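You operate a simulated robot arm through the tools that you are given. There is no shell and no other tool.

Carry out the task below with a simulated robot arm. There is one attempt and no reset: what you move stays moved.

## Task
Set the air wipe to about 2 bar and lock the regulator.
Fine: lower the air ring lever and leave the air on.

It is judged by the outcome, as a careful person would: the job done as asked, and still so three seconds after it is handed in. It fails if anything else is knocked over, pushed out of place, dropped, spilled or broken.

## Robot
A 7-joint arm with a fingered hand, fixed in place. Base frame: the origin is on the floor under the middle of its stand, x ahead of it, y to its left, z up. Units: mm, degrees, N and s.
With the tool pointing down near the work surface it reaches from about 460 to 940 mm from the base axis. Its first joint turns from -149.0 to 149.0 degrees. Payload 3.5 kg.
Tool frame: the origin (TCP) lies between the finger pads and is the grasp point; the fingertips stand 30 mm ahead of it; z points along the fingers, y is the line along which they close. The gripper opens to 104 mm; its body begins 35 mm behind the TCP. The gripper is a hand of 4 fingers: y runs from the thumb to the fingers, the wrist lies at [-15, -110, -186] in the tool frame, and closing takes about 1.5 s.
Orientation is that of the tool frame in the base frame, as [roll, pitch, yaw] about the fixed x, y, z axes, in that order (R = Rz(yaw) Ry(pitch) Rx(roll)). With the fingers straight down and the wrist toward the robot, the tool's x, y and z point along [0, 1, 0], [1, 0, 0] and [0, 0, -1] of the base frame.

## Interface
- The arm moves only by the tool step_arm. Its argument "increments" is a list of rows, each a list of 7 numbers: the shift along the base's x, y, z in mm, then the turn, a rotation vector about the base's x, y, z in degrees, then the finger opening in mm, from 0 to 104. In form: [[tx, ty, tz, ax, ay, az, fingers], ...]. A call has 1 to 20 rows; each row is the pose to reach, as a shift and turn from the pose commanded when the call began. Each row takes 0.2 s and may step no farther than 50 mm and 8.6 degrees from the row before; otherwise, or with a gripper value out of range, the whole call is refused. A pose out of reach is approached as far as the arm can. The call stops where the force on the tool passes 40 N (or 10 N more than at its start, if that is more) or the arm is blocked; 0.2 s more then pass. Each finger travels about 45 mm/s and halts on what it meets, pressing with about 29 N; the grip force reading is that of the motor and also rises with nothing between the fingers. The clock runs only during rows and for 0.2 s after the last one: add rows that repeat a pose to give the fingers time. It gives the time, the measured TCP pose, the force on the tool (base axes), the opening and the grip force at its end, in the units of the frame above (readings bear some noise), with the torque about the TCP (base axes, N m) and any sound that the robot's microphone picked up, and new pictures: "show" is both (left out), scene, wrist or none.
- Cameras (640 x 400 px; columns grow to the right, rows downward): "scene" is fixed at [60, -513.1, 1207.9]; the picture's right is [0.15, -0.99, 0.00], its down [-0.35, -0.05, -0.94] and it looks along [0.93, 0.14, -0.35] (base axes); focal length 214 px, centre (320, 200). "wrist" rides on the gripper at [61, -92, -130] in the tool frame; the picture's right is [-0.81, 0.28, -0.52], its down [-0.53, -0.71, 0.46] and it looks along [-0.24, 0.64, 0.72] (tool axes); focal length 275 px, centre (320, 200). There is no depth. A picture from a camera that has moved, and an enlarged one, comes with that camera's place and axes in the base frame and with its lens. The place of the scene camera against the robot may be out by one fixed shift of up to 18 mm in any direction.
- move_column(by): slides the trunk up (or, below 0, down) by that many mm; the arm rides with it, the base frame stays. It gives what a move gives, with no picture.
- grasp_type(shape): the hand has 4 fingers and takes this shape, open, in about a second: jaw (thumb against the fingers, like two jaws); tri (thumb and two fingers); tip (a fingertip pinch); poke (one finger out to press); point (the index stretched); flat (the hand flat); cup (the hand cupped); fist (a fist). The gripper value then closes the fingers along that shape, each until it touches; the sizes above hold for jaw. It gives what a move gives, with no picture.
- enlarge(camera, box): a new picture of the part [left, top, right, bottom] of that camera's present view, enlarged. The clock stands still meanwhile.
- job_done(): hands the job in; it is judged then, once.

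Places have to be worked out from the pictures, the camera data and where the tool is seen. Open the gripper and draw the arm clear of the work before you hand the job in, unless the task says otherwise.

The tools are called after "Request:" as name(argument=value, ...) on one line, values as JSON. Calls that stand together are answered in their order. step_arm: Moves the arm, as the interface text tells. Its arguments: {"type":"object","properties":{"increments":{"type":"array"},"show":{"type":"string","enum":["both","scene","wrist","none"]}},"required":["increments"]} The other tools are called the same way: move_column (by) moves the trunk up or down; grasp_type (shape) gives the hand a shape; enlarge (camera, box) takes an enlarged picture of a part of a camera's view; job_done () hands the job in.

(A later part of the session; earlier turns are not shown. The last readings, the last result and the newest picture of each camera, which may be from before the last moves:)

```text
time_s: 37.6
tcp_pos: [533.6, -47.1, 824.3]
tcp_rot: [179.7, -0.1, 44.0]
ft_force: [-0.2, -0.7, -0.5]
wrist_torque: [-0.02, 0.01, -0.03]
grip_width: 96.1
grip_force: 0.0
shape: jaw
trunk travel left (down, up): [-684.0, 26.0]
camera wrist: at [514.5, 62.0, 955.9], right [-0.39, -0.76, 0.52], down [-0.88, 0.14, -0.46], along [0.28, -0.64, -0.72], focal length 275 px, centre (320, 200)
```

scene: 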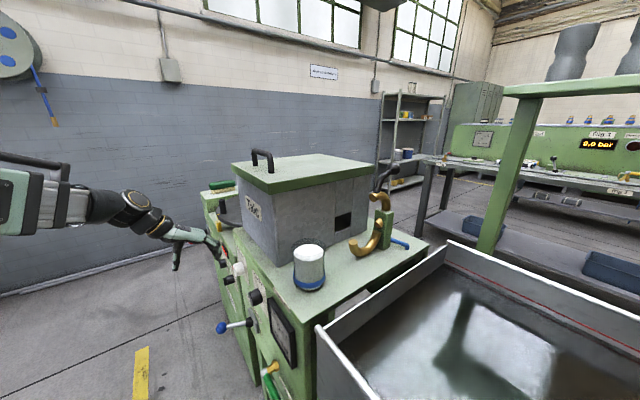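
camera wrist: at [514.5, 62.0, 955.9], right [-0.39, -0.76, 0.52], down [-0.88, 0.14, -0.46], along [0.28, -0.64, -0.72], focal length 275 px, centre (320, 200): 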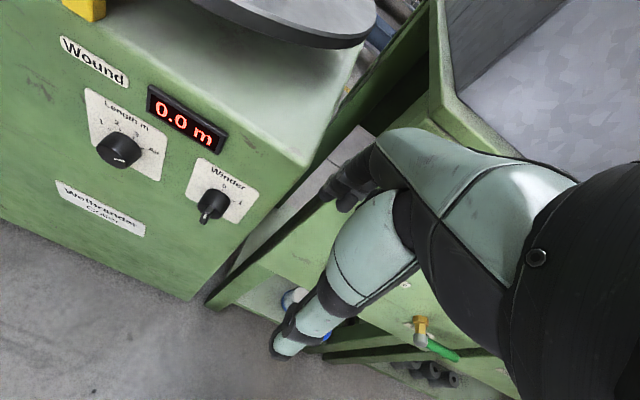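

Now the wrist is below the shoulder with the forearm nearly horizontal. I'll rotate the hand halfway toward "fingers pointing at the panel, wrist to the left" while backing off, and check reach.

Request:
step_arm(increments=[[-6, 2, 0, -0.14, -6.53, -4.62, 104], [-12, 4, 0, -0.28, -13.07, -9.24, 104], [-20, 6, 0, -0.42, -19.6, -13.86, 104], [-28, 8, 0, -0.56, -26.1, -18.5, 104], [-36, 10, 0, -0.7, -32.7, -23.1, 104], [-44, 10, 0, -0.84, -39.2, -27.7, 104], [-52, 10, 0, -0.98, -45.7, -32.3, 104], [-60, 10, 0, -1.12, -52.3, -37, 104], [-60, 10, 0, -1.12, -52.3, -37, 104]], show="both")

```text
time_s: 39.6
tcp_pos: [496.9, -31.8, 853.9]
tcp_rot: [152.1, -43.7, 15.6]
ft_force: [-0.3, 0.3, 0.3]
wrist_torque: [0.03, -0.01, 0.0]
grip_width: 96.0
grip_force: 0.0
shape: jaw
out of reach, approached as far as the arm can: row 8, 9
trunk travel left (down, up): [-684.0, 26.0]
camera wrist: at [453.5, 104.1, 949.1], right [-0.95, -0.27, -0.13], down [0.01, 0.43, -0.9], along [0.3, -0.86, -0.41], focal length 275 px, centre (320, 200)
```

scene: 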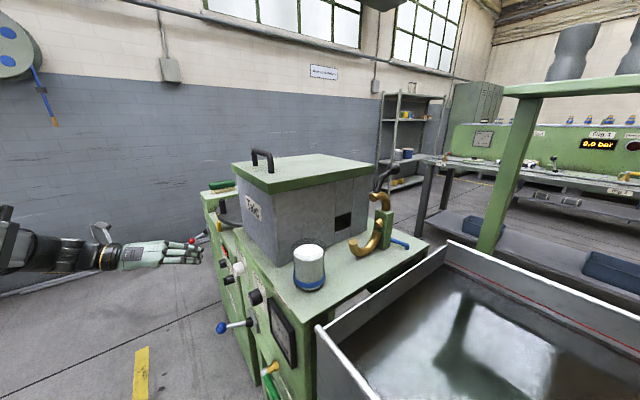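
wrist: 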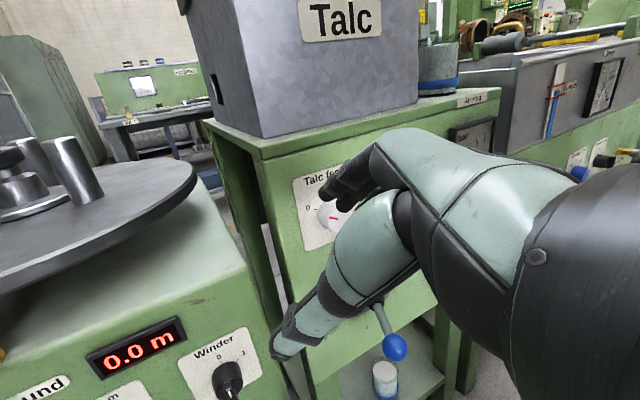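

The model that fits all limits so far: wrist must stay ≥ ~460 mm from a shoulder point at z≈1156+trunk. So going lower gives more room; I'll finish the rotation while lowering and moving in front of the regulator.

Request:
step_arm(increments=[[-10, -8, -20, -0.14, -6.53, -4.62, 104], [-20, -16, -35, -0.28, -13.07, -9.24, 104], [-35, -26, -50, -0.42, -19.6, -13.86, 104], [-50, -36, -60, -0.56, -26.1, -18.5, 104], [-65, -46, -64, -0.7, -32.7, -23.1, 104], [-80, -57, -64, -0.84, -39.2, -27.7, 104], [-97, -68, -64, -0.98, -45.7, -32.3, 104], [-97, -68, -64, -0.98, -45.7, -32.3, 104]], show="both")

```text
time_s: 41.5
tcp_pos: [524.3, -153.3, 1138.3]
tcp_rot: [150.7, -75.0, -16.0]
ft_force: [0.3, -0.4, -0.4]
wrist_torque: [0.0, -0.01, 0.0]
grip_width: 96.4
grip_force: 0.0
shape: jaw
out of reach, approached as far as the arm can: row 1, 2, 3, 4, 5, 6, 7, 8
trunk travel left (down, up): [-684.0, 26.0]
camera wrist: at [516.6, 0.4, 1216.5], right [-0.74, 0.23, -0.63], down [0.67, 0.22, -0.71], along [-0.02, -0.95, -0.32], focal length 275 px, centre (320, 200)
```

scene: 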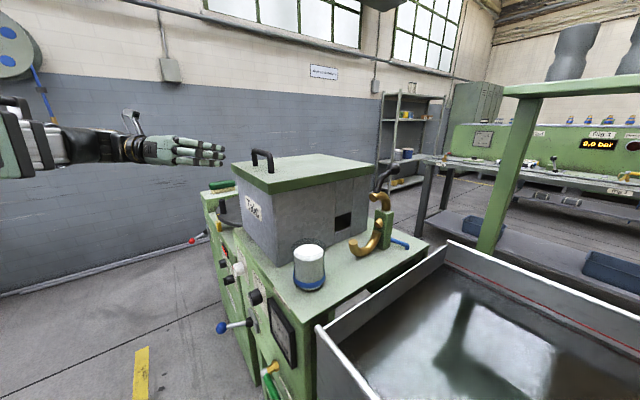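
wrist: 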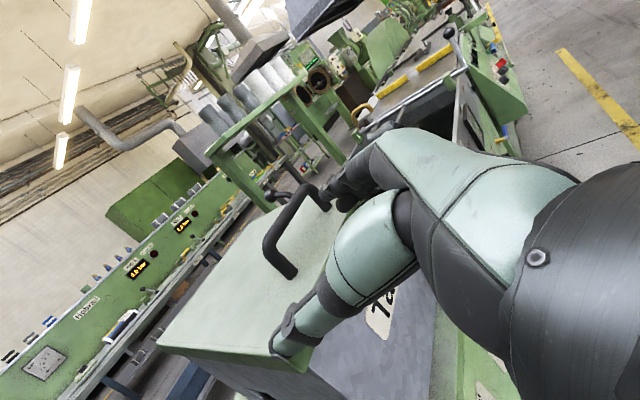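

The solver wandered upward when it ran out of joint range, so I must avoid unreachable commands. I'll unwind the rotation while moving out to the left, back to the natural fingers-down pose, then try tilting straight forward (fingers on top, thumb below) at a lower height.

Request:
step_arm(increments=[[10, 20, 0, 0.14, 6.6, 4.67, 104], [18, 40, 0, 0.28, 13.2, 9.34, 104], [26, 60, 0, 0.42, 19.8, 14, 104], [34, 80, 0, 0.56, 26.4, 18.7, 104], [42, 100, 0, 0.7, 33, 23.4, 104], [48, 113, 0, 0.85, 39.6, 28, 104], [50, 113, 0, 1, 46.2, 32.7, 104], [50, 113, 0, 1.13, 52.8, 37.4, 104], [46, 113, 0, 1.27, 59.4, 42, 104], [42, 113, 0, 1.41, 66, 46.7, 104], [36, 113, 0, 1.56, 72.6, 51.4, 104], [30, 113, 0, 1.7, 79.2, 56, 104], [24, 113, 0, 1.84, 85.8, 60.7, 104], [24, 113, 0, 1.84, 85.8, 60.7, 104]], show="scene")

```text
time_s: 44.5
tcp_pos: [540.9, -43.0, 1134.7]
tcp_rot: [172.9, 4.8, 41.5]
ft_force: [0.9, 0.4, -0.5]
wrist_torque: [0.0, -0.05, 0.02]
grip_width: 95.9
grip_force: 0.1
shape: jaw
trunk travel left (down, up): [-684.0, 26.0]
```

scene: 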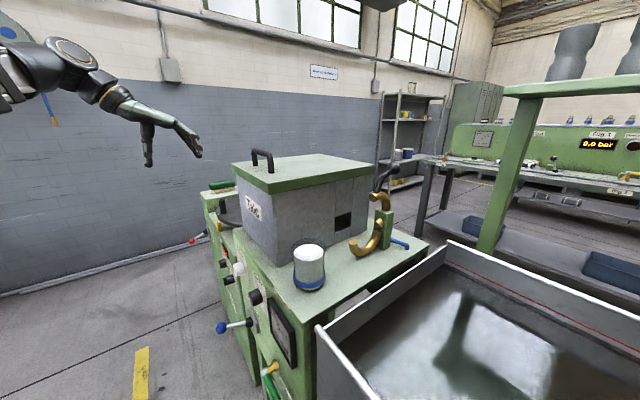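

Back near the natural pose. Now I descend in the aisle to z≈795, bulging slightly outward while passing shoulder level.

Request:
step_arm(increments=[[12, 10, -45, 0, 0, 0, 104], [16, 14, -90, 0, 0, 0, 104], [18, 18, -135, 0, 0, 0, 104], [18, 18, -180, 0, 0, 0, 104], [12, 14, -225, 0, 0, 0, 104], [4, 6, -270, 0, 0, 0, 104], [0, 0, -310, 0, 0, 0, 104], [-10, 0, -340, 0, 0, 0, 104], [-10, 0, -340, 0, 0, 0, 104]], show="none")

Request:
step_arm(increments=[[-4, 2, 0, -5.2, -5.4, 0, 104], [-8, 4, 0, -10.4, -10.8, 0, 104], [-12, 6, 0, -15.6, -16.2, 0, 104], [-16, 8, 0, -20.8, -21.6, 0, 104], [-20, 10, 0, -26, -27, 0, 104], [-20, 10, 0, -26, -27, 0, 104]], show="both")

```text
time_s: 46.5
tcp_pos: [530.1, -45.4, 792.1]
tcp_rot: [172.7, 4.7, 41.5]
ft_force: [-0.2, 0.2, 0.3]
wrist_torque: [0.01, 0.0, -0.01]
grip_width: 96.1
grip_force: 0.0
shape: jaw
trunk travel left (down, up): [-684.0, 26.0]
```

```text
time_s: 47.9
tcp_pos: [511.6, -34.2, 793.5]
tcp_rot: [135.4, 0.9, 39.6]
ft_force: [-0.2, -0.1, -1.0]
wrist_torque: [-0.01, 0.0, 0.02]
grip_width: 96.0
grip_force: 0.0
shape: jaw
trunk travel left (down, up): [-684.0, 26.0]
camera wrist: at [458.7, 126.4, 821.8], right [-0.72, -0.38, 0.57], down [-0.54, -0.2, -0.82], along [0.43, -0.9, -0.06], focal length 275 px, centre (320, 200)
```

scene: 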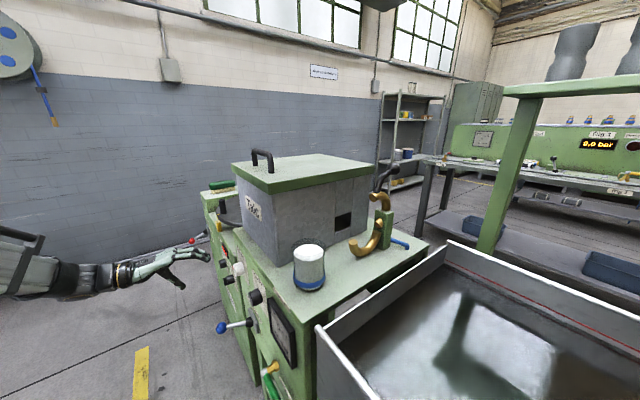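
wrist: 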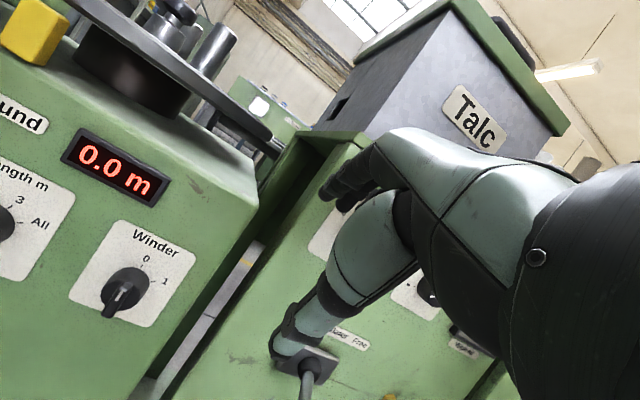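

Tilt 45° works comfortably. I continue tilting forward to about 90° in place.

Request:
step_arm(increments=[[-4, 2, 0, -5.3, -5.1, 0, 104], [-8, 4, 0, -10.6, -10.2, 0, 104], [-12, 6, 0, -15.9, -15.3, 0, 104], [-16, 8, 0, -21.2, -20.4, 0, 104], [-20, 10, 0, -26.5, -25.5, 0, 104], [-24, 12, 0, -31.8, -30.6, 0, 104], [-24, 12, 0, -31.8, -30.6, 0, 104]], show="both")

```text
time_s: 49.5
tcp_pos: [526.8, -7.6, 827.9]
tcp_rot: [91.3, -2.4, 40.1]
ft_force: [-0.4, -0.7, 0.0]
wrist_torque: [0.01, 0.02, 0.02]
grip_width: 95.9
grip_force: 0.0
shape: jaw
out of reach, approached as far as the arm can: row 3, 4, 5, 6, 7
trunk travel left (down, up): [-684.0, 26.0]
camera wrist: at [491.4, 136.9, 742.2], right [-0.96, -0.14, 0.25], down [-0.1, -0.66, -0.75], along [0.27, -0.74, 0.62], focal length 275 px, centre (320, 200)
```

scene: 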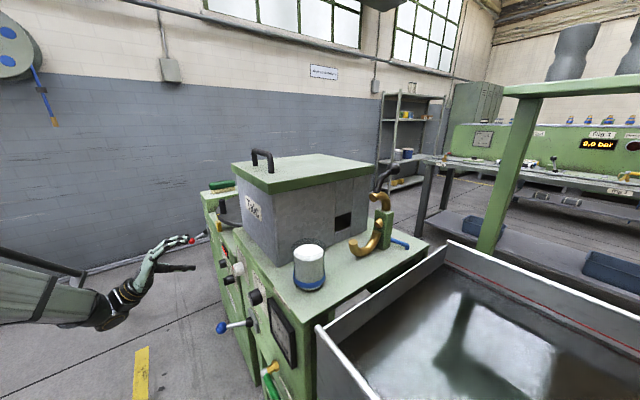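
wrist: 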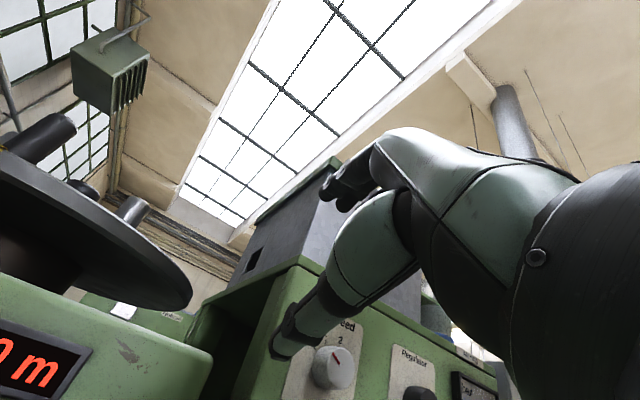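

Tilt 90° is reached at a wrist-bend limit; the hand's mounting is 30° off the tool axis, so rolling the hand (wrist from below to the left) should relieve it. I'll roll clockwise about the pointing axis in two stages.

Request:
step_arm(increments=[[0, 0, -4, 5.4, -5.9, 0, 104], [0, 0, -8, 10.8, -11.8, 0, 104], [0, 0, -12, 16.2, -17.7, 0, 104], [0, 0, -16, 21.6, -23.6, 0, 104], [0, 0, -20, 27, -29.5, 0, 104], [0, 0, -20, 27, -29.5, 0, 104]], show="both")

```text
time_s: 50.9
tcp_pos: [556.8, 20.6, 848.0]
tcp_rot: [94.7, -40.0, 37.5]
ft_force: [-0.5, 0.0, 0.2]
wrist_torque: [0.01, 0.03, 0.02]
grip_width: 96.0
grip_force: 0.1
shape: jaw
out of reach, approached as far as the arm can: row 5, 6
trunk travel left (down, up): [-684.0, 26.0]
camera wrist: at [552.5, 190.3, 825.3], right [-0.95, -0.11, -0.28], down [0.3, -0.27, -0.92], along [0.02, -0.96, 0.29], focal length 275 px, centre (320, 200)
```

scene: 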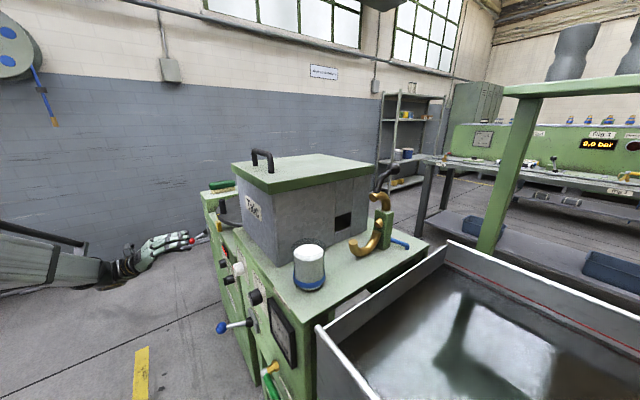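
wrist: 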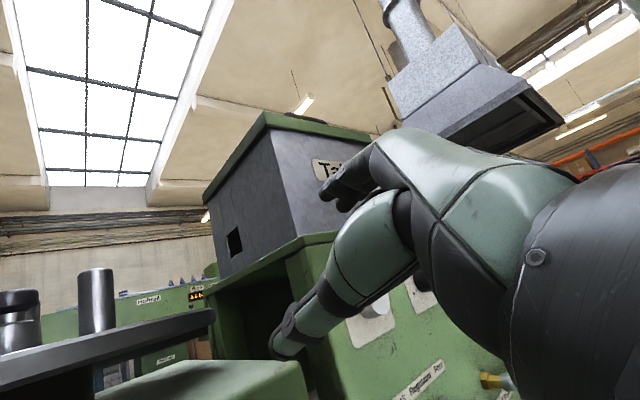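

Key insight: this hand's palm axis is about (y+z)/√2, and rolling happens at the forearm. So the right pose for the knob is reached by a 180° forearm roll from the fingers-down pose (wrist on top). First I return to the fingers-down pose at a lower, left position.

Request:
step_arm(increments=[[-6, -2, -15, 3.42, 6.5, 2.89, 104], [-12, -5, -30, 6.84, 13, 5.78, 104], [-18, -7, -46, 10.26, 19.5, 8.68, 104], [-24, -9, -61, 13.7, 26, 11.6, 104], [-30, -12, -77, 17.1, 32.5, 14.5, 104], [-37, -14, -92, 20.5, 39, 17.35, 104], [-43, -16, -107, 23.9, 45.5, 20.2, 104], [-49, -19, -123, 27.4, 52, 23.1, 104], [-55, -21, -138, 30.8, 58.5, 26, 104], [-61, -23, -153, 34.2, 65, 28.9, 104], [-67, -26, -169, 37.6, 71.5, 31.8, 104], [-73, -28, -184, 41.05, 77.97, 34.7, 104], [-73, -28, -184, 41.05, 77.97, 34.7, 104]], show="both")

```text
time_s: 53.6
tcp_pos: [485.5, -5.8, 663.3]
tcp_rot: [-179.9, -1.4, 41.7]
ft_force: [0.1, 0.5, 0.2]
wrist_torque: [-0.01, -0.02, -0.03]
grip_width: 96.3
grip_force: 0.1
shape: jaw
trunk travel left (down, up): [-684.0, 26.0]
camera wrist: at [468.1, 101.4, 796.2], right [-0.43, -0.75, 0.5], down [-0.86, 0.19, -0.47], along [0.26, -0.63, -0.73], focal length 275 px, centre (320, 200)
```

scene: 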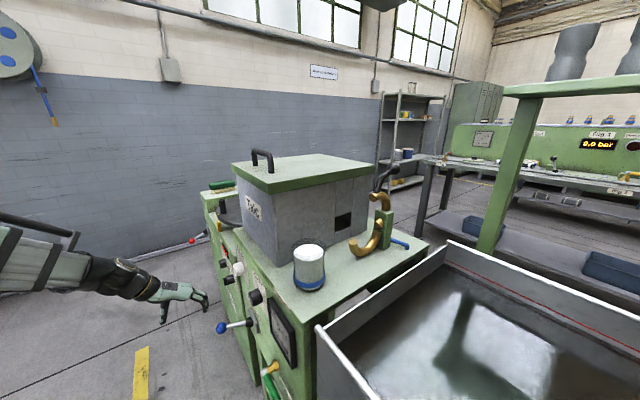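
wrist: 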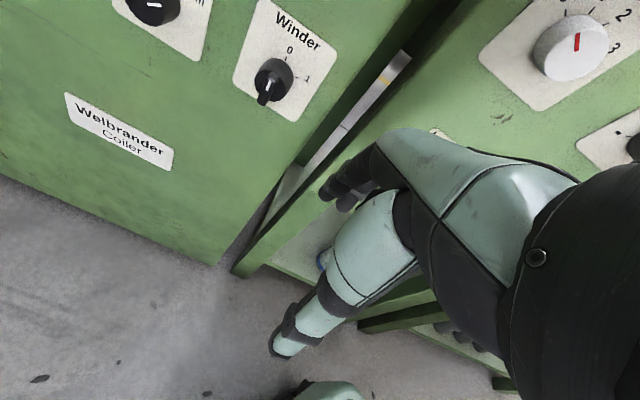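

All poses reached now. From here I can also push the lock lever: I'll close the fingers, tilt 25° forward, and position the closed fingers to the left of the blue ball (ball at e≈239, n·p≈−424).

Request:
step_arm(increments=[[0, -8, 0, -4.5, -4.3, 0, 0], [0, -16, 0, -9, -8.6, 0, 0], [-1, -24, 0, -13.5, -12.9, 0, 0], [-2, -29, 0, -18, -17.3, 0, 0], [-2, -29, 0, -18, -17.3, 0, 0], [-2, -29, -10, -18, -17.3, 0, 0], [-2, -29, -20, -18, -17.3, 0, 0], [-2, -29, -30, -18, -17.3, 0, 0], [-2, -29, -30, -18, -17.3, 0, 0]], show="both")

Request:
enlarge(camera="scene", box=[120, 230, 300, 370])

```text
time_s: 55.6
tcp_pos: [504.4, -28.9, 650.5]
tcp_rot: [155.0, -2.2, 42.5]
ft_force: [0.5, 0.3, 0.3]
wrist_torque: [-0.03, -0.01, -0.01]
grip_width: 0.0
grip_force: 29.8
shape: jaw
out of reach, approached as far as the arm can: row 4, 5, 6, 7, 8, 9
trunk travel left (down, up): [-684.0, 26.0]
camera wrist: at [454.3, 112.4, 732.9], right [-0.59, -0.58, 0.55], down [-0.68, 0.0, -0.73], along [0.43, -0.81, -0.39], focal length 275 px, centre (320, 200)
```

scene: 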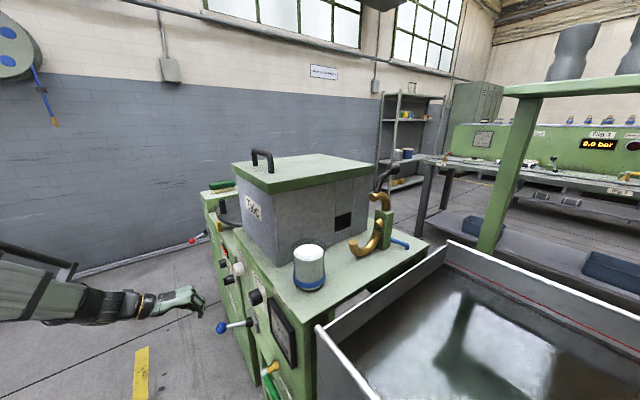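
wrist: 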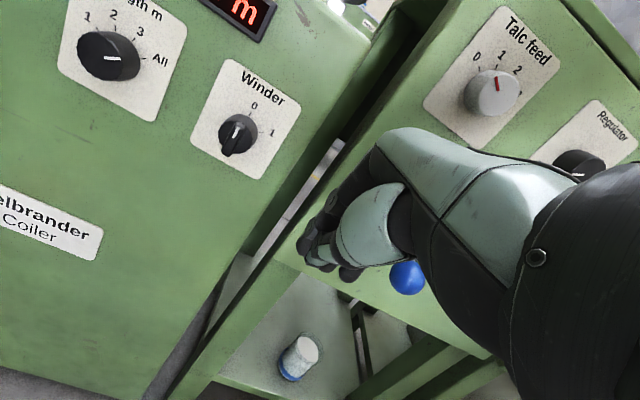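

```text
2.86 times, centred on (210, 300) of scene
camera zoom: at [60.0, -513.1, 1207.9], right [0.15, -0.99, 0.0], down [-0.35, -0.05, -0.94], along [0.93, 0.14, -0.35], focal length 613 px, centre (634, -86)
```

zoom: 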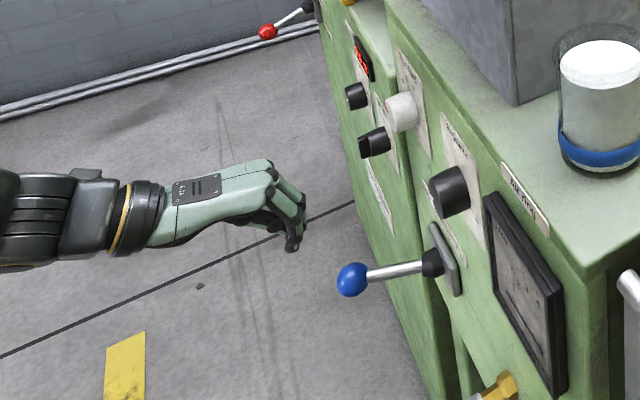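

The ball re-triangulates at about [468,-141,626]. I move the closed fingers forward to be beside it on its left, fingertips slightly below its centre.

Request:
step_arm(increments=[[8, -12, -8, 0, 0, 0, 0], [14, -28, -16, 0, 0, 0, 0], [20, -45, -22, 0, 0, 0, 0], [22, -56, -24, 0, 0, 0, 0], [22, -56, -24, 0, 0, 0, 0]], show="both")

Request:
enlarge(camera="scene", box=[140, 240, 300, 360])

```text
time_s: 56.9
tcp_pos: [532.0, -85.5, 629.2]
tcp_rot: [154.9, -2.3, 42.5]
ft_force: [-0.2, -0.3, 0.7]
wrist_torque: [0.02, 0.0, -0.03]
grip_width: 0.1
grip_force: 29.1
shape: jaw
out of reach, approached as far as the arm can: row 2, 3, 4, 5
trunk travel left (down, up): [-684.0, 26.0]
camera wrist: at [481.2, 57.0, 711.9], right [-0.59, -0.58, 0.55], down [-0.68, -0.01, -0.73], along [0.43, -0.81, -0.39], focal length 275 px, centre (320, 200)
```

scene: 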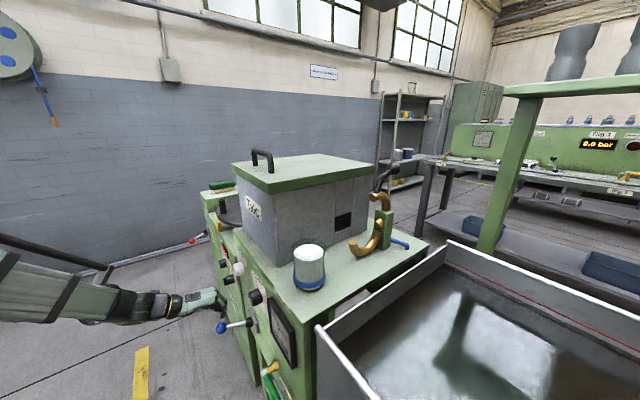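
wrist: 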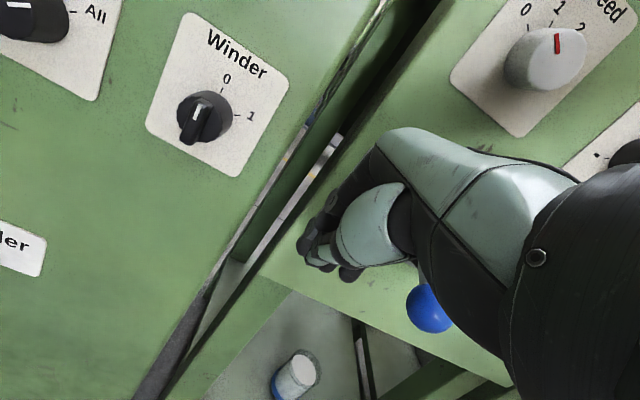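

```text
3.33 times, centred on (220, 300) of scene
camera zoom: at [60.0, -513.1, 1207.9], right [0.15, -0.99, 0.0], down [-0.35, -0.05, -0.94], along [0.93, 0.14, -0.35], focal length 715 px, centre (653, -133)
```

zoom: 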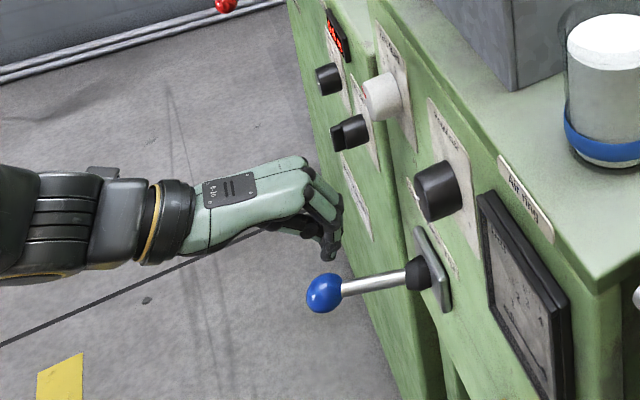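

The fingers are left of the ball, spanning its height. I push along the panel to the right (−e direction) in small steps and monitor force.

Request:
step_arm(increments=[[-9, -8.5, 0, 0, 0, 0, 0], [-18, -17, 0, 0, 0, 0, 0], [-27, -26, 0, 0, 0, 0, 0], [-36, -34.5, 0, 0, 0, 0, 0], [-43, -41.5, 0, 0, 0, 0, 0], [-50, -48, 0, 0, 0, 0, 0]], show="scene")

Request:
enlarge(camera="scene", box=[140, 240, 300, 360])

```text
time_s: 58.2
tcp_pos: [516.5, -127.5, 650.8]
tcp_rot: [155.0, -2.2, 42.5]
ft_force: [0.5, 0.2, -0.2]
wrist_torque: [-0.01, 0.01, -0.01]
grip_width: 0.0
grip_force: 29.0
shape: jaw
out of reach, approached as far as the arm can: row 1, 2, 3, 4, 5, 6
trunk travel left (down, up): [-684.0, 26.0]
```

scene: 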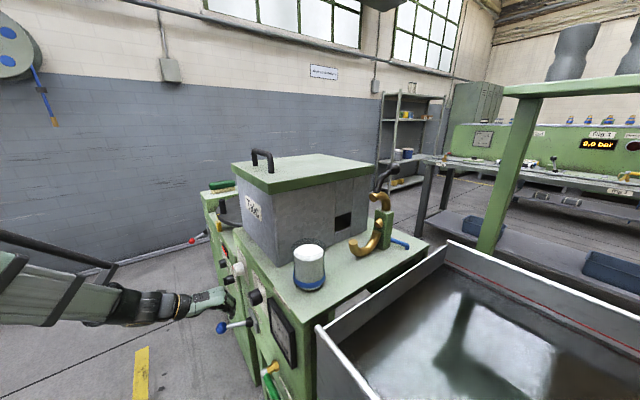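

```text
3.33 times, centred on (220, 300) of scene
camera zoom: at [60.0, -513.1, 1207.9], right [0.15, -0.99, 0.0], down [-0.35, -0.05, -0.94], along [0.93, 0.14, -0.35], focal length 715 px, centre (653, -133)
```

zoom: 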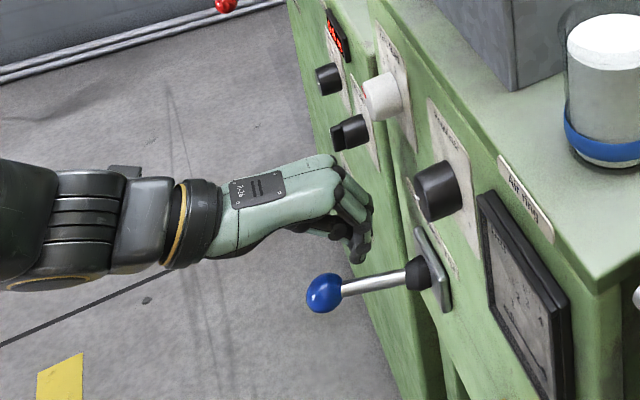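

The arm drifts upward at this tilt (a joint limit), so the push missed. Fingers-down (tilt 0) was fully reachable, so I'll back off, return to tilt 0 left of the lever, and push from there.

Request:
step_arm(increments=[[-4, 30, 0, 0, 0, 0, 0], [-8, 45, 0, 4.5, 4.3, 0, 0], [-8, 60, 0, 9, 8.6, 0, 0], [-8, 60, 0, 13.5, 12.9, 0, 0], [-8, 60, 0, 18, 17.3, 0, 0], [-8, 60, 0, 18, 17.3, 0, 0]], show="both")

Request:
enlarge(camera="scene", box=[140, 240, 300, 360])

```text
time_s: 59.6
tcp_pos: [507.6, -67.8, 652.4]
tcp_rot: [180.0, -1.5, 41.7]
ft_force: [1.1, -1.4, -0.3]
wrist_torque: [0.02, -0.01, 0.01]
grip_width: 0.0
grip_force: 29.3
shape: jaw
out of reach, approached as far as the arm can: row 1
trunk travel left (down, up): [-684.0, 26.0]
camera wrist: at [490.2, 39.5, 785.1], right [-0.43, -0.75, 0.5], down [-0.86, 0.19, -0.47], along [0.26, -0.63, -0.73], focal length 275 px, centre (320, 200)
```

scene: 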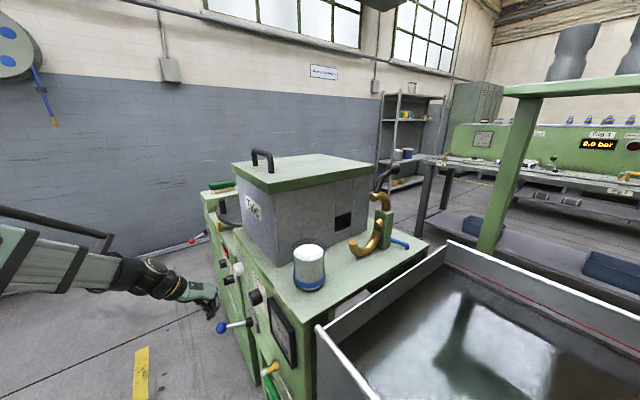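
wrist: 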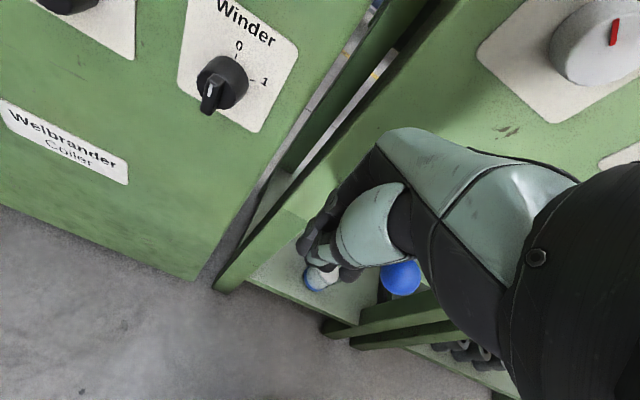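

```text
3.33 times, centred on (220, 300) of scene
camera zoom: at [60.0, -513.1, 1207.9], right [0.15, -0.99, 0.0], down [-0.35, -0.05, -0.94], along [0.93, 0.14, -0.35], focal length 715 px, centre (653, -133)
```

zoom: 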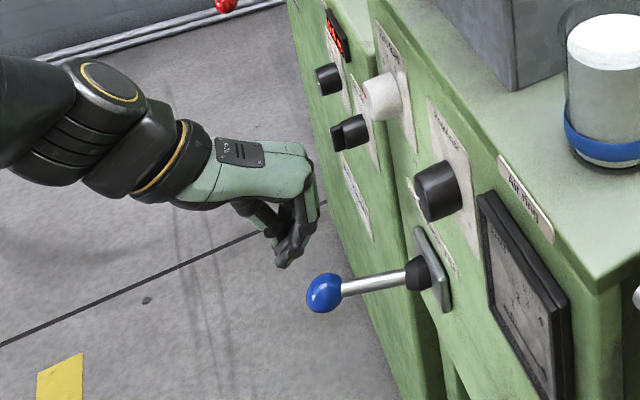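

Pose reached exactly now. Lowering 15 mm and pushing right along the panel; the closed fingers should meet the ball from its left.

Request:
step_arm(increments=[[4, -4, -15, 0, 0, 0, 0], [-5, -13, -15, 0, 0, 0, 0], [-14, -22, -15, 0, 0, 0, 0], [-23, -30, -15, 0, 0, 0, 0], [-32, -39, -15, 0, 0, 0, 0], [-38, -45, -15, 0, 0, 0, 0]], show="both")

Request:
enlarge(camera="scene", box=[140, 240, 300, 360])

```text
time_s: 61.0
tcp_pos: [470.3, -113.0, 635.7]
tcp_rot: [179.9, -1.5, 41.8]
ft_force: [0.4, 0.0, 0.4]
wrist_torque: [-0.04, 0.01, -0.05]
grip_width: 0.0
grip_force: 28.7
shape: jaw
trunk travel left (down, up): [-684.0, 26.0]
camera wrist: at [451.8, -5.1, 769.5], right [-0.43, -0.75, 0.5], down [-0.86, 0.19, -0.47], along [0.26, -0.63, -0.73], focal length 275 px, centre (320, 200)
```

scene: 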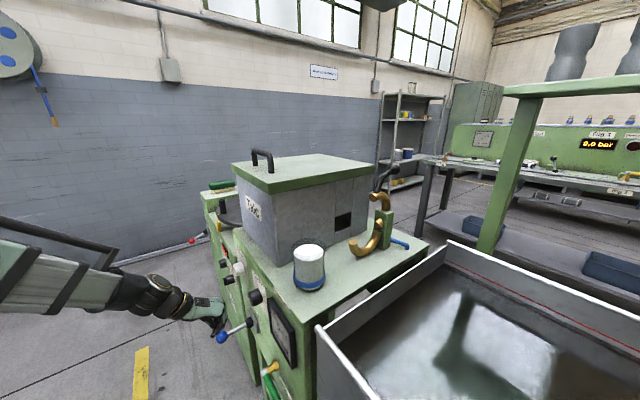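
wrist: 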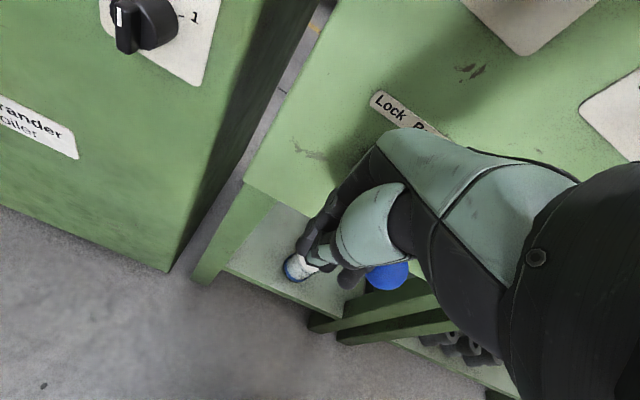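

```text
3.33 times, centred on (220, 300) of scene
camera zoom: at [60.0, -513.1, 1207.9], right [0.15, -0.99, 0.0], down [-0.35, -0.05, -0.94], along [0.93, 0.14, -0.35], focal length 715 px, centre (653, -133)
```

zoom: 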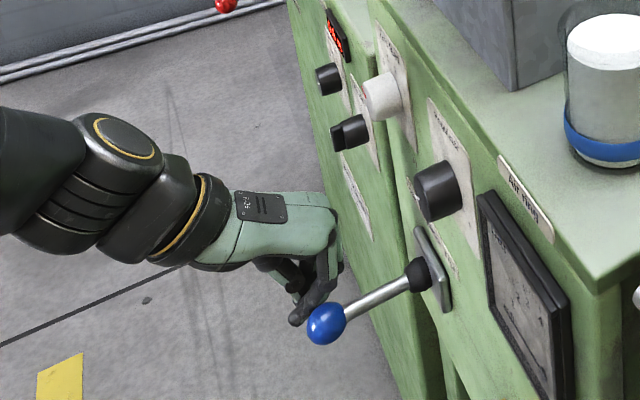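

The lever is moving (ball shifted right). I keep pushing toward "Free".

Request:
step_arm(increments=[[-7, -7, 0, 0, 0, 0, 0], [-14, -14, 0, 0, 0, 0, 0], [-22, -21, 0, 0, 0, 0, 0], [-29, -28, 0, 0, 0, 0, 0], [-36, -35, 0, 0, 0, 0, 0]], show="scene")

Request:
enlarge(camera="scene", box=[140, 240, 300, 360])

```text
time_s: 62.2
tcp_pos: [433.2, -146.5, 637.7]
tcp_rot: [179.9, -1.5, 41.8]
ft_force: [3.0, 15.8, 11.4]
wrist_torque: [-0.24, 0.13, -0.13]
grip_width: 0.0
grip_force: 29.3
shape: jaw
trunk travel left (down, up): [-684.0, 26.0]
```

scene: 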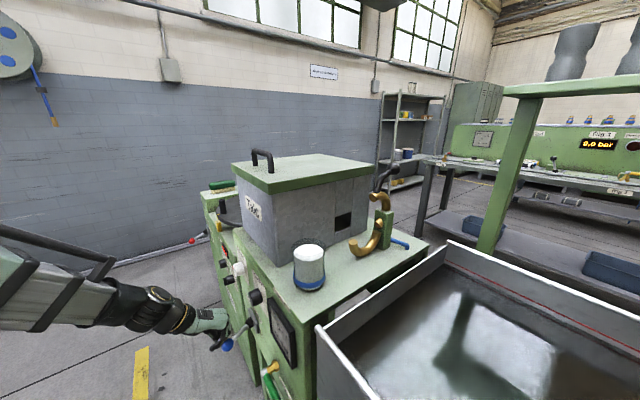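

```text
3.33 times, centred on (220, 300) of scene
camera zoom: at [60.0, -513.1, 1207.9], right [0.15, -0.99, 0.0], down [-0.35, -0.05, -0.94], along [0.93, 0.14, -0.35], focal length 715 px, centre (653, -133)
```

zoom: 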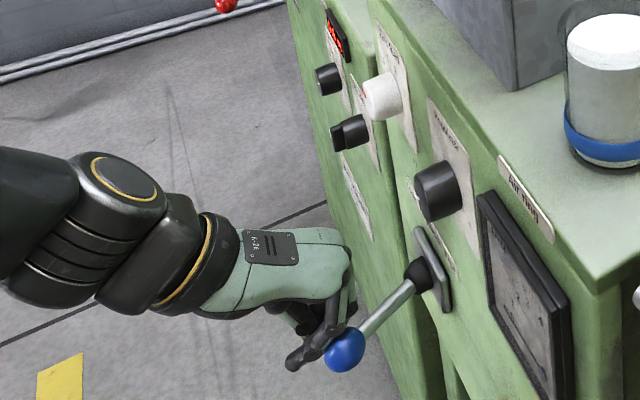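

The lever is now on the right side (angle about −21°), i.e. at "Free", with ~16 N at its stop. I'll release to the left, then reorient the hand for the regulator knob in stages, keeping the wrist in its feasible band.

Request:
step_arm(increments=[[12, 12, 0, 0, 0, 0, 0], [28, 27, 0, 0, 0, 0, 0], [42, 42, 15, 0, 0, 0, 0], [53, 58, 30, 0, 0, 0, 0], [53, 58, 42, 0, 0, 0, 0]], show="scene")

Request:
step_arm(increments=[[1, -3, 8, 0.6, -6.16, -4.94, 0], [2, -6, 16, 1.2, -12.3, -9.9, 0], [4, -9, 24, 1.8, -18.5, -14.8, 0], [5, -12, 32, 2.4, -24.6, -19.8, 0], [7, -16, 40, 3, -30.8, -24.7, 0], [8, -19, 48, 3.6, -37, -29.7, 0], [9, -22, 57, 4.2, -43.1, -34.6, 0], [10, -25, 65, 4.75, -49.25, -39.55, 0], [10, -25, 65, 4.75, -49.25, -39.55, 0]], show="both")

```text
time_s: 63.5
tcp_pos: [485.6, -88.7, 680.0]
tcp_rot: [179.9, -1.5, 41.6]
ft_force: [-0.6, 0.2, 0.1]
wrist_torque: [-0.03, -0.02, 0.03]
grip_width: 0.2
grip_force: 29.1
shape: jaw
trunk travel left (down, up): [-684.0, 26.0]
```

scene: 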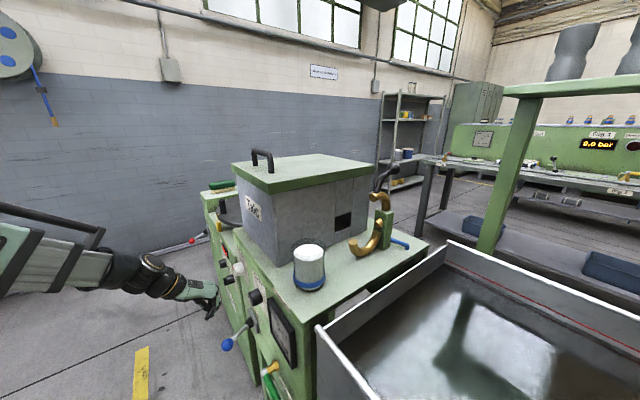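

```text
time_s: 65.5
tcp_pos: [543.7, -117.6, 796.6]
tcp_rot: [164.6, -44.1, 5.7]
ft_force: [-0.2, 0.4, -0.1]
wrist_torque: [0.01, 0.0, -0.02]
grip_width: 0.0
grip_force: 28.7
shape: jaw
out of reach, approached as far as the arm can: row 7, 8, 9
trunk travel left (down, up): [-684.0, 26.0]
camera wrist: at [505.6, 3.4, 912.1], right [-0.96, -0.22, -0.15], down [0.0, 0.57, -0.82], along [0.27, -0.79, -0.55], focal length 275 px, centre (320, 200)
```

scene: 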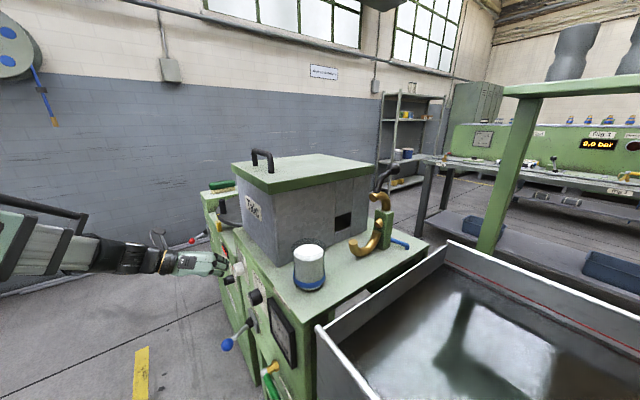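
wrist: 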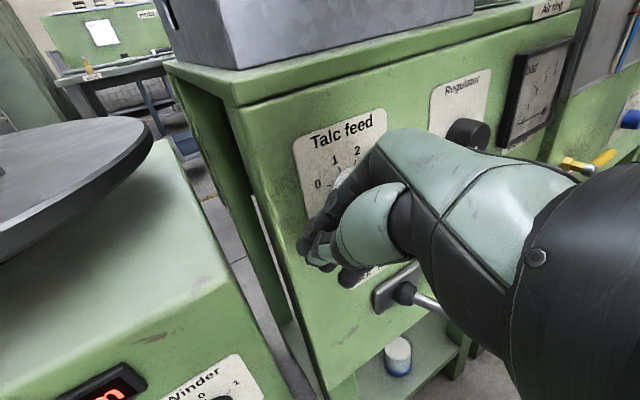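

Useful view: gauge and regulator are visible. Let me zoom in on them before moving on.

Request:
enlarge(camera="wrist", box=[420, 30, 600, 180])

Request:
enlarge(camera="wrist", box=[270, 100, 460, 330])

```text
2.67 times, centred on (510, 105) of wrist
camera zoom: at [505.6, 3.4, 912.1], right [-0.96, -0.22, -0.15], down [0.0, 0.57, -0.82], along [0.27, -0.79, -0.55], focal length 734 px, centre (-187, 453)
```

zoom: 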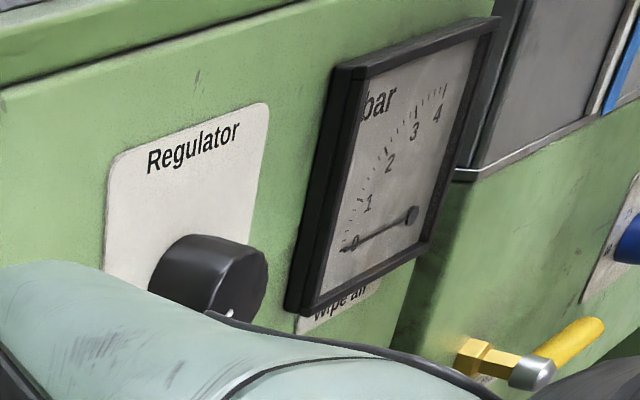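

```text
1.74 times, centred on (365, 215) of wrist
camera zoom: at [505.6, 3.4, 912.1], right [-0.96, -0.22, -0.15], down [0.0, 0.57, -0.82], along [0.27, -0.79, -0.55], focal length 479 px, centre (242, 174)
```

zoom: 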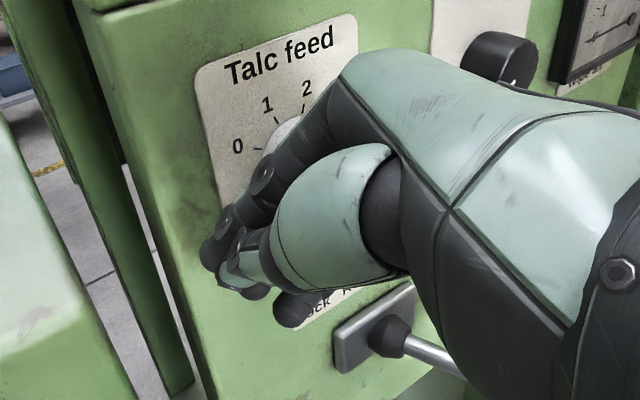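

The gauge (0–4 bar, "Wipe air") reads 0. The hand and forearm are nearly straight here, which is what blocks further rotation. Since the gauge probably only responds with air on, I'll do the air-ring lever first: unwind to fingers-down and go up through the aisle.

Request:
step_arm(increments=[[-10, 10, 0, -0.6, 6.16, 4.94, 0], [-18, 20, 0, -1.2, 12.3, 9.9, 0], [-24, 30, 0, -1.8, 18.5, 14.8, 0], [-24, 40, -5, -2.4, 24.6, 19.8, 0], [-24, 45, -10, -3, 30.8, 24.7, 0], [-24, 48, -15, -3.6, 37, 29.7, 0], [-24, 48, -20, -4.2, 43.1, 34.6, 0], [-24, 48, -20, -4.75, 49.25, 39.55, 0], [-24, 48, -20, -4.75, 49.25, 39.55, 0]], show="none")

Request:
enlarge(camera="scene", box=[330, 150, 430, 260])

```text
time_s: 67.5
tcp_pos: [518.2, -69.2, 776.5]
tcp_rot: [-179.6, 2.3, 41.8]
ft_force: [0.5, -0.4, 0.3]
wrist_torque: [0.02, 0.02, 0.0]
grip_width: 0.0
grip_force: 29.0
shape: jaw
trunk travel left (down, up): [-684.0, 26.0]
```

```text
3.64 times, centred on (380, 205) of scene
camera zoom: at [60.0, -513.1, 1207.9], right [0.15, -0.99, 0.0], down [-0.35, -0.05, -0.94], along [0.93, 0.14, -0.35], focal length 780 px, centre (102, 182)
```

zoom: 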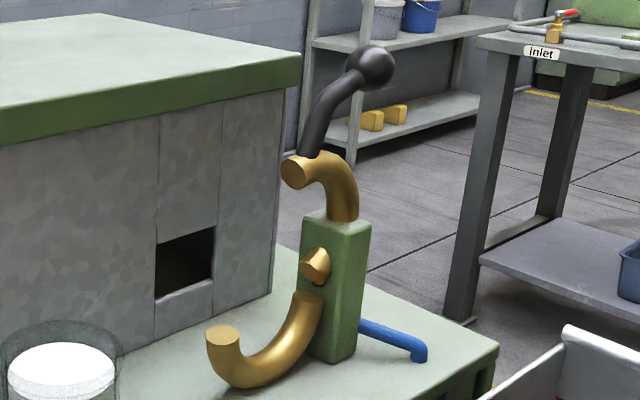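

The black ball triangulates at about [577,-591,1101] (straight ahead of the panel direction, f≈826, e≈8). I go up in the aisle now, bulging outward past shoulder level, to z≈1280.

Request:
step_arm(increments=[[10, 10, 40, 0, 0, 0, 0], [20, 20, 80, 0, 0, 0, 0], [32, 32, 120, 0, 0, 0, 0], [38, 38, 165, 0, 0, 0, 0], [40, 40, 210, 0, 0, 0, 0], [40, 40, 255, 0, 0, 0, 0], [40, 40, 300, 0, 0, 0, 0], [38, 36, 345, 0, 0, 0, 0], [34, 30, 390, 0, 0, 0, 0], [30, 26, 435, 0, 0, 0, 0], [25, 20, 480, 0, 0, 0, 0], [25, 20, 520, 0, 0, 0, 0], [25, 20, 520, 0, 0, 0, 0]], show="none")

Request:
step_arm(increments=[[0, -40, 0, 0, 0, 0, 0], [0, -80, 0, 0, 0, 0, 0], [0, -120, 0, 0, 0, 0, 0], [0, -160, 0, 0, 0, 0, 0], [0, -200, 0, 0, 0, 0, 0], [-10, -240, 0, 0, 0, 0, 0], [-20, -280, 0, 0, 0, 0, 0], [-30, -320, 0, 0, 0, 0, 0], [-40, -360, 0, 0, 0, 0, 0], [-40, -360, 0, 0, 0, 0, 0]], show="both")

```text
time_s: 70.2
tcp_pos: [545.0, -51.7, 1297.1]
tcp_rot: [-179.7, 2.1, 41.7]
ft_force: [-0.9, -0.2, -0.4]
wrist_torque: [-0.01, -0.01, -0.03]
grip_width: 0.0
grip_force: 28.5
shape: jaw
trunk travel left (down, up): [-684.0, 26.0]
```

```text
time_s: 72.5
tcp_pos: [503.6, -408.2, 1297.2]
tcp_rot: [-179.7, 2.2, 41.7]
ft_force: [0.6, 0.2, -0.7]
wrist_torque: [0.03, 0.02, 0.0]
grip_width: 0.0
grip_force: 28.7
shape: jaw
trunk travel left (down, up): [-684.0, 26.0]
camera wrist: at [492.4, -295.7, 1426.4], right [-0.4, -0.73, 0.55], down [-0.89, 0.17, -0.43], along [0.22, -0.66, -0.72], focal length 275 px, centre (320, 200)
```

scene: 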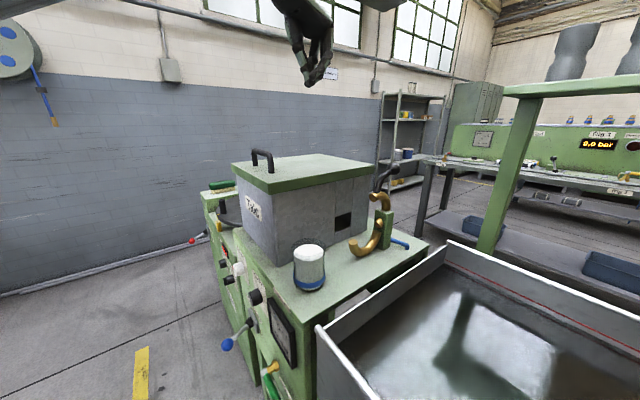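
wrist: 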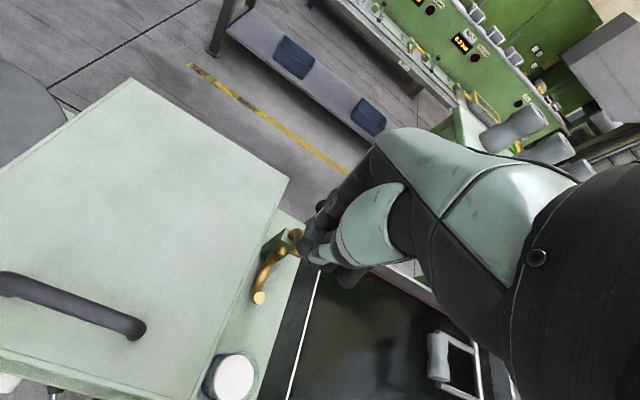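

I can see the ring from above-left. Let me zoom on it to understand the lever's geometry.

Request:
enlarge(camera="wrist", box=[200, 180, 360, 330])

```text
2.67 times, centred on (280, 255) of wrist
camera zoom: at [492.4, -295.7, 1426.4], right [-0.4, -0.73, 0.55], down [-0.89, 0.17, -0.43], along [0.22, -0.66, -0.72], focal length 734 px, centre (427, 53)
```

zoom: 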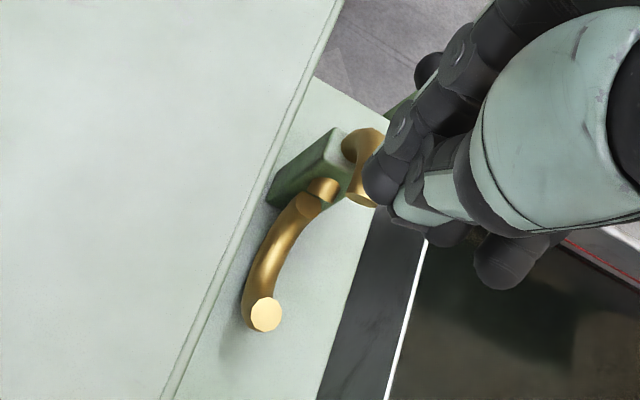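

The fingers hide the lever. I shift the hand ~110 mm to the right at this safe height so the ring and lever appear to the left of the fingers.

Request:
step_arm(increments=[[-25, -25, 0, 0, 0, 0, 0], [-50, -50, 0, 0, 0, 0, 0], [-80, -76, 0, 0, 0, 0, 0], [-80, -76, 0, 0, 0, 0, 0]], show="both")

Request:
enlarge(camera="wrist", box=[120, 120, 320, 280])

```text
time_s: 73.5
tcp_pos: [425.8, -485.2, 1296.1]
tcp_rot: [-179.7, 2.2, 41.8]
ft_force: [0.1, -0.1, -0.4]
wrist_torque: [-0.03, 0.04, 0.02]
grip_width: 0.0
grip_force: 28.7
shape: jaw
trunk travel left (down, up): [-684.0, 26.0]
camera wrist: at [413.8, -373.2, 1426.7], right [-0.4, -0.73, 0.55], down [-0.89, 0.17, -0.43], along [0.22, -0.66, -0.72], focal length 275 px, centre (320, 200)
```

scene: 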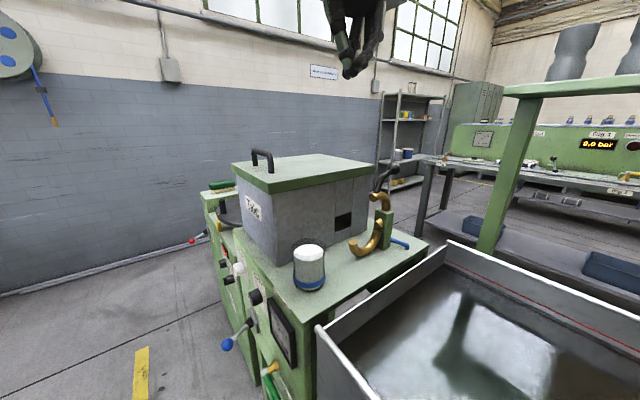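
wrist: 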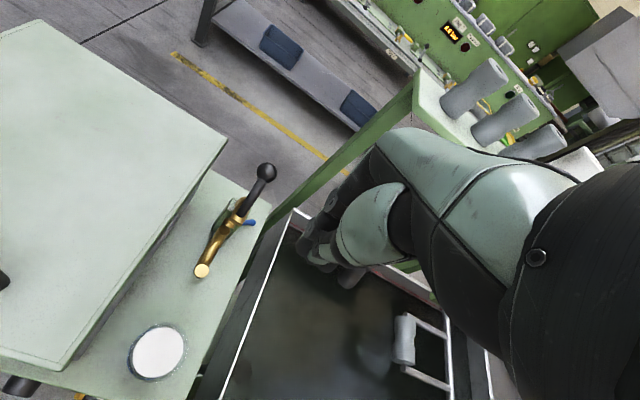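

```text
2.50 times, centred on (220, 200) of wrist
camera zoom: at [413.8, -373.2, 1426.7], right [-0.4, -0.73, 0.55], down [-0.89, 0.17, -0.43], along [0.22, -0.66, -0.72], focal length 688 px, centre (570, 200)
```

zoom: 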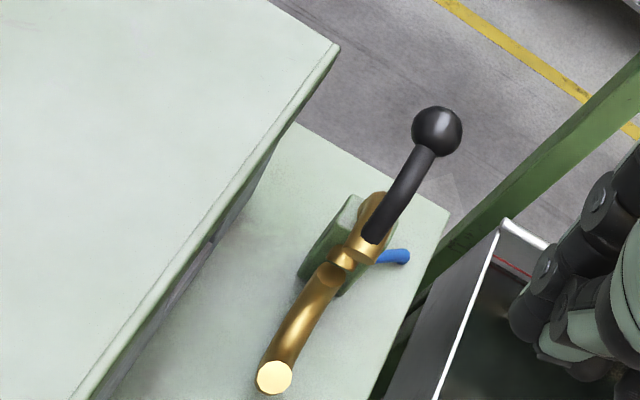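

Clear now: ring and lever lie in one vertical plane along the depth direction; ball ≈ [579,-600,1093], leaning back, and it must come toward the robot and down (~50°) to close the ring. I'll open the hand and move above it, with the fingers going behind the ball and the thumb in front.

Request:
step_arm(increments=[[25, -20, 0, 0, 0, 0, 104], [50, -40, 0, 0, 0, 0, 104], [75, -65, 0, 0, 0, 0, 104], [100, -88, 0, 0, 0, 0, 104], [125, -110, -15, 0, 0, 0, 104], [129, -111, -40, 0, 0, 0, 104], [129, -111, -60, 0, 0, 0, 104], [129, -111, -80, 0, 0, 0, 104], [129, -111, -80, 0, 0, 0, 104], [129, -111, -80, 0, 0, 0, 104]], show="both")

Request:
enlarge(camera="scene", box=[300, 60, 460, 260])

```text
time_s: 75.7
tcp_pos: [553.8, -596.9, 1216.2]
tcp_rot: [-179.6, 2.2, 41.6]
ft_force: [0.5, 0.1, -0.5]
wrist_torque: [-0.03, 0.0, 0.01]
grip_width: 96.0
grip_force: 0.1
shape: jaw
trunk travel left (down, up): [-684.0, 26.0]
camera wrist: at [543.3, -484.1, 1346.0], right [-0.4, -0.73, 0.55], down [-0.89, 0.17, -0.43], along [0.22, -0.66, -0.72], focal length 275 px, centre (320, 200)
```

scene: 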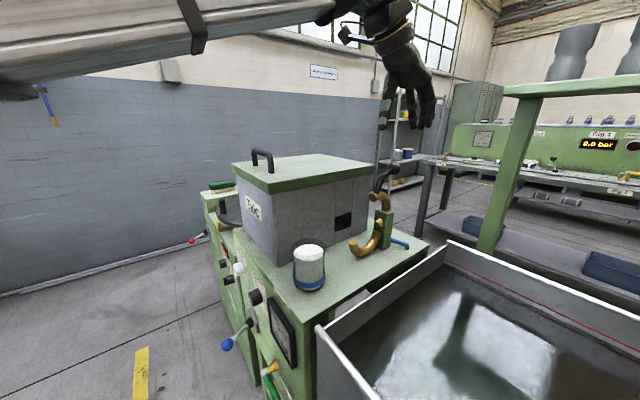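
wrist: 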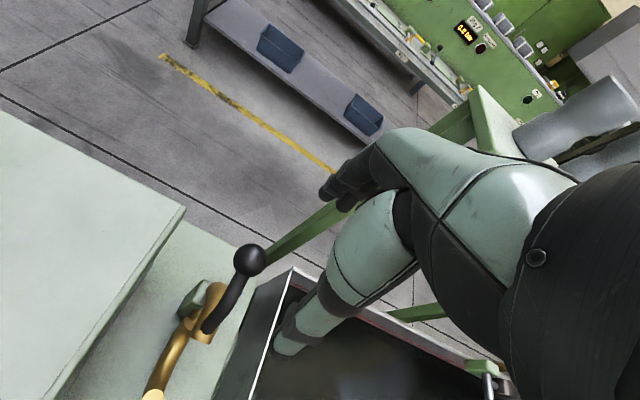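

```text
2.00 times, centred on (380, 160) of scene
camera zoom: at [60.0, -513.1, 1207.9], right [0.15, -0.99, 0.0], down [-0.35, -0.05, -0.94], along [0.93, 0.14, -0.35], focal length 429 px, centre (200, 280)
```

zoom: 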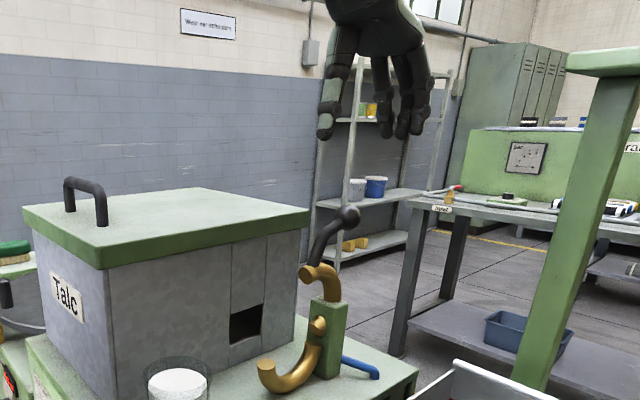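

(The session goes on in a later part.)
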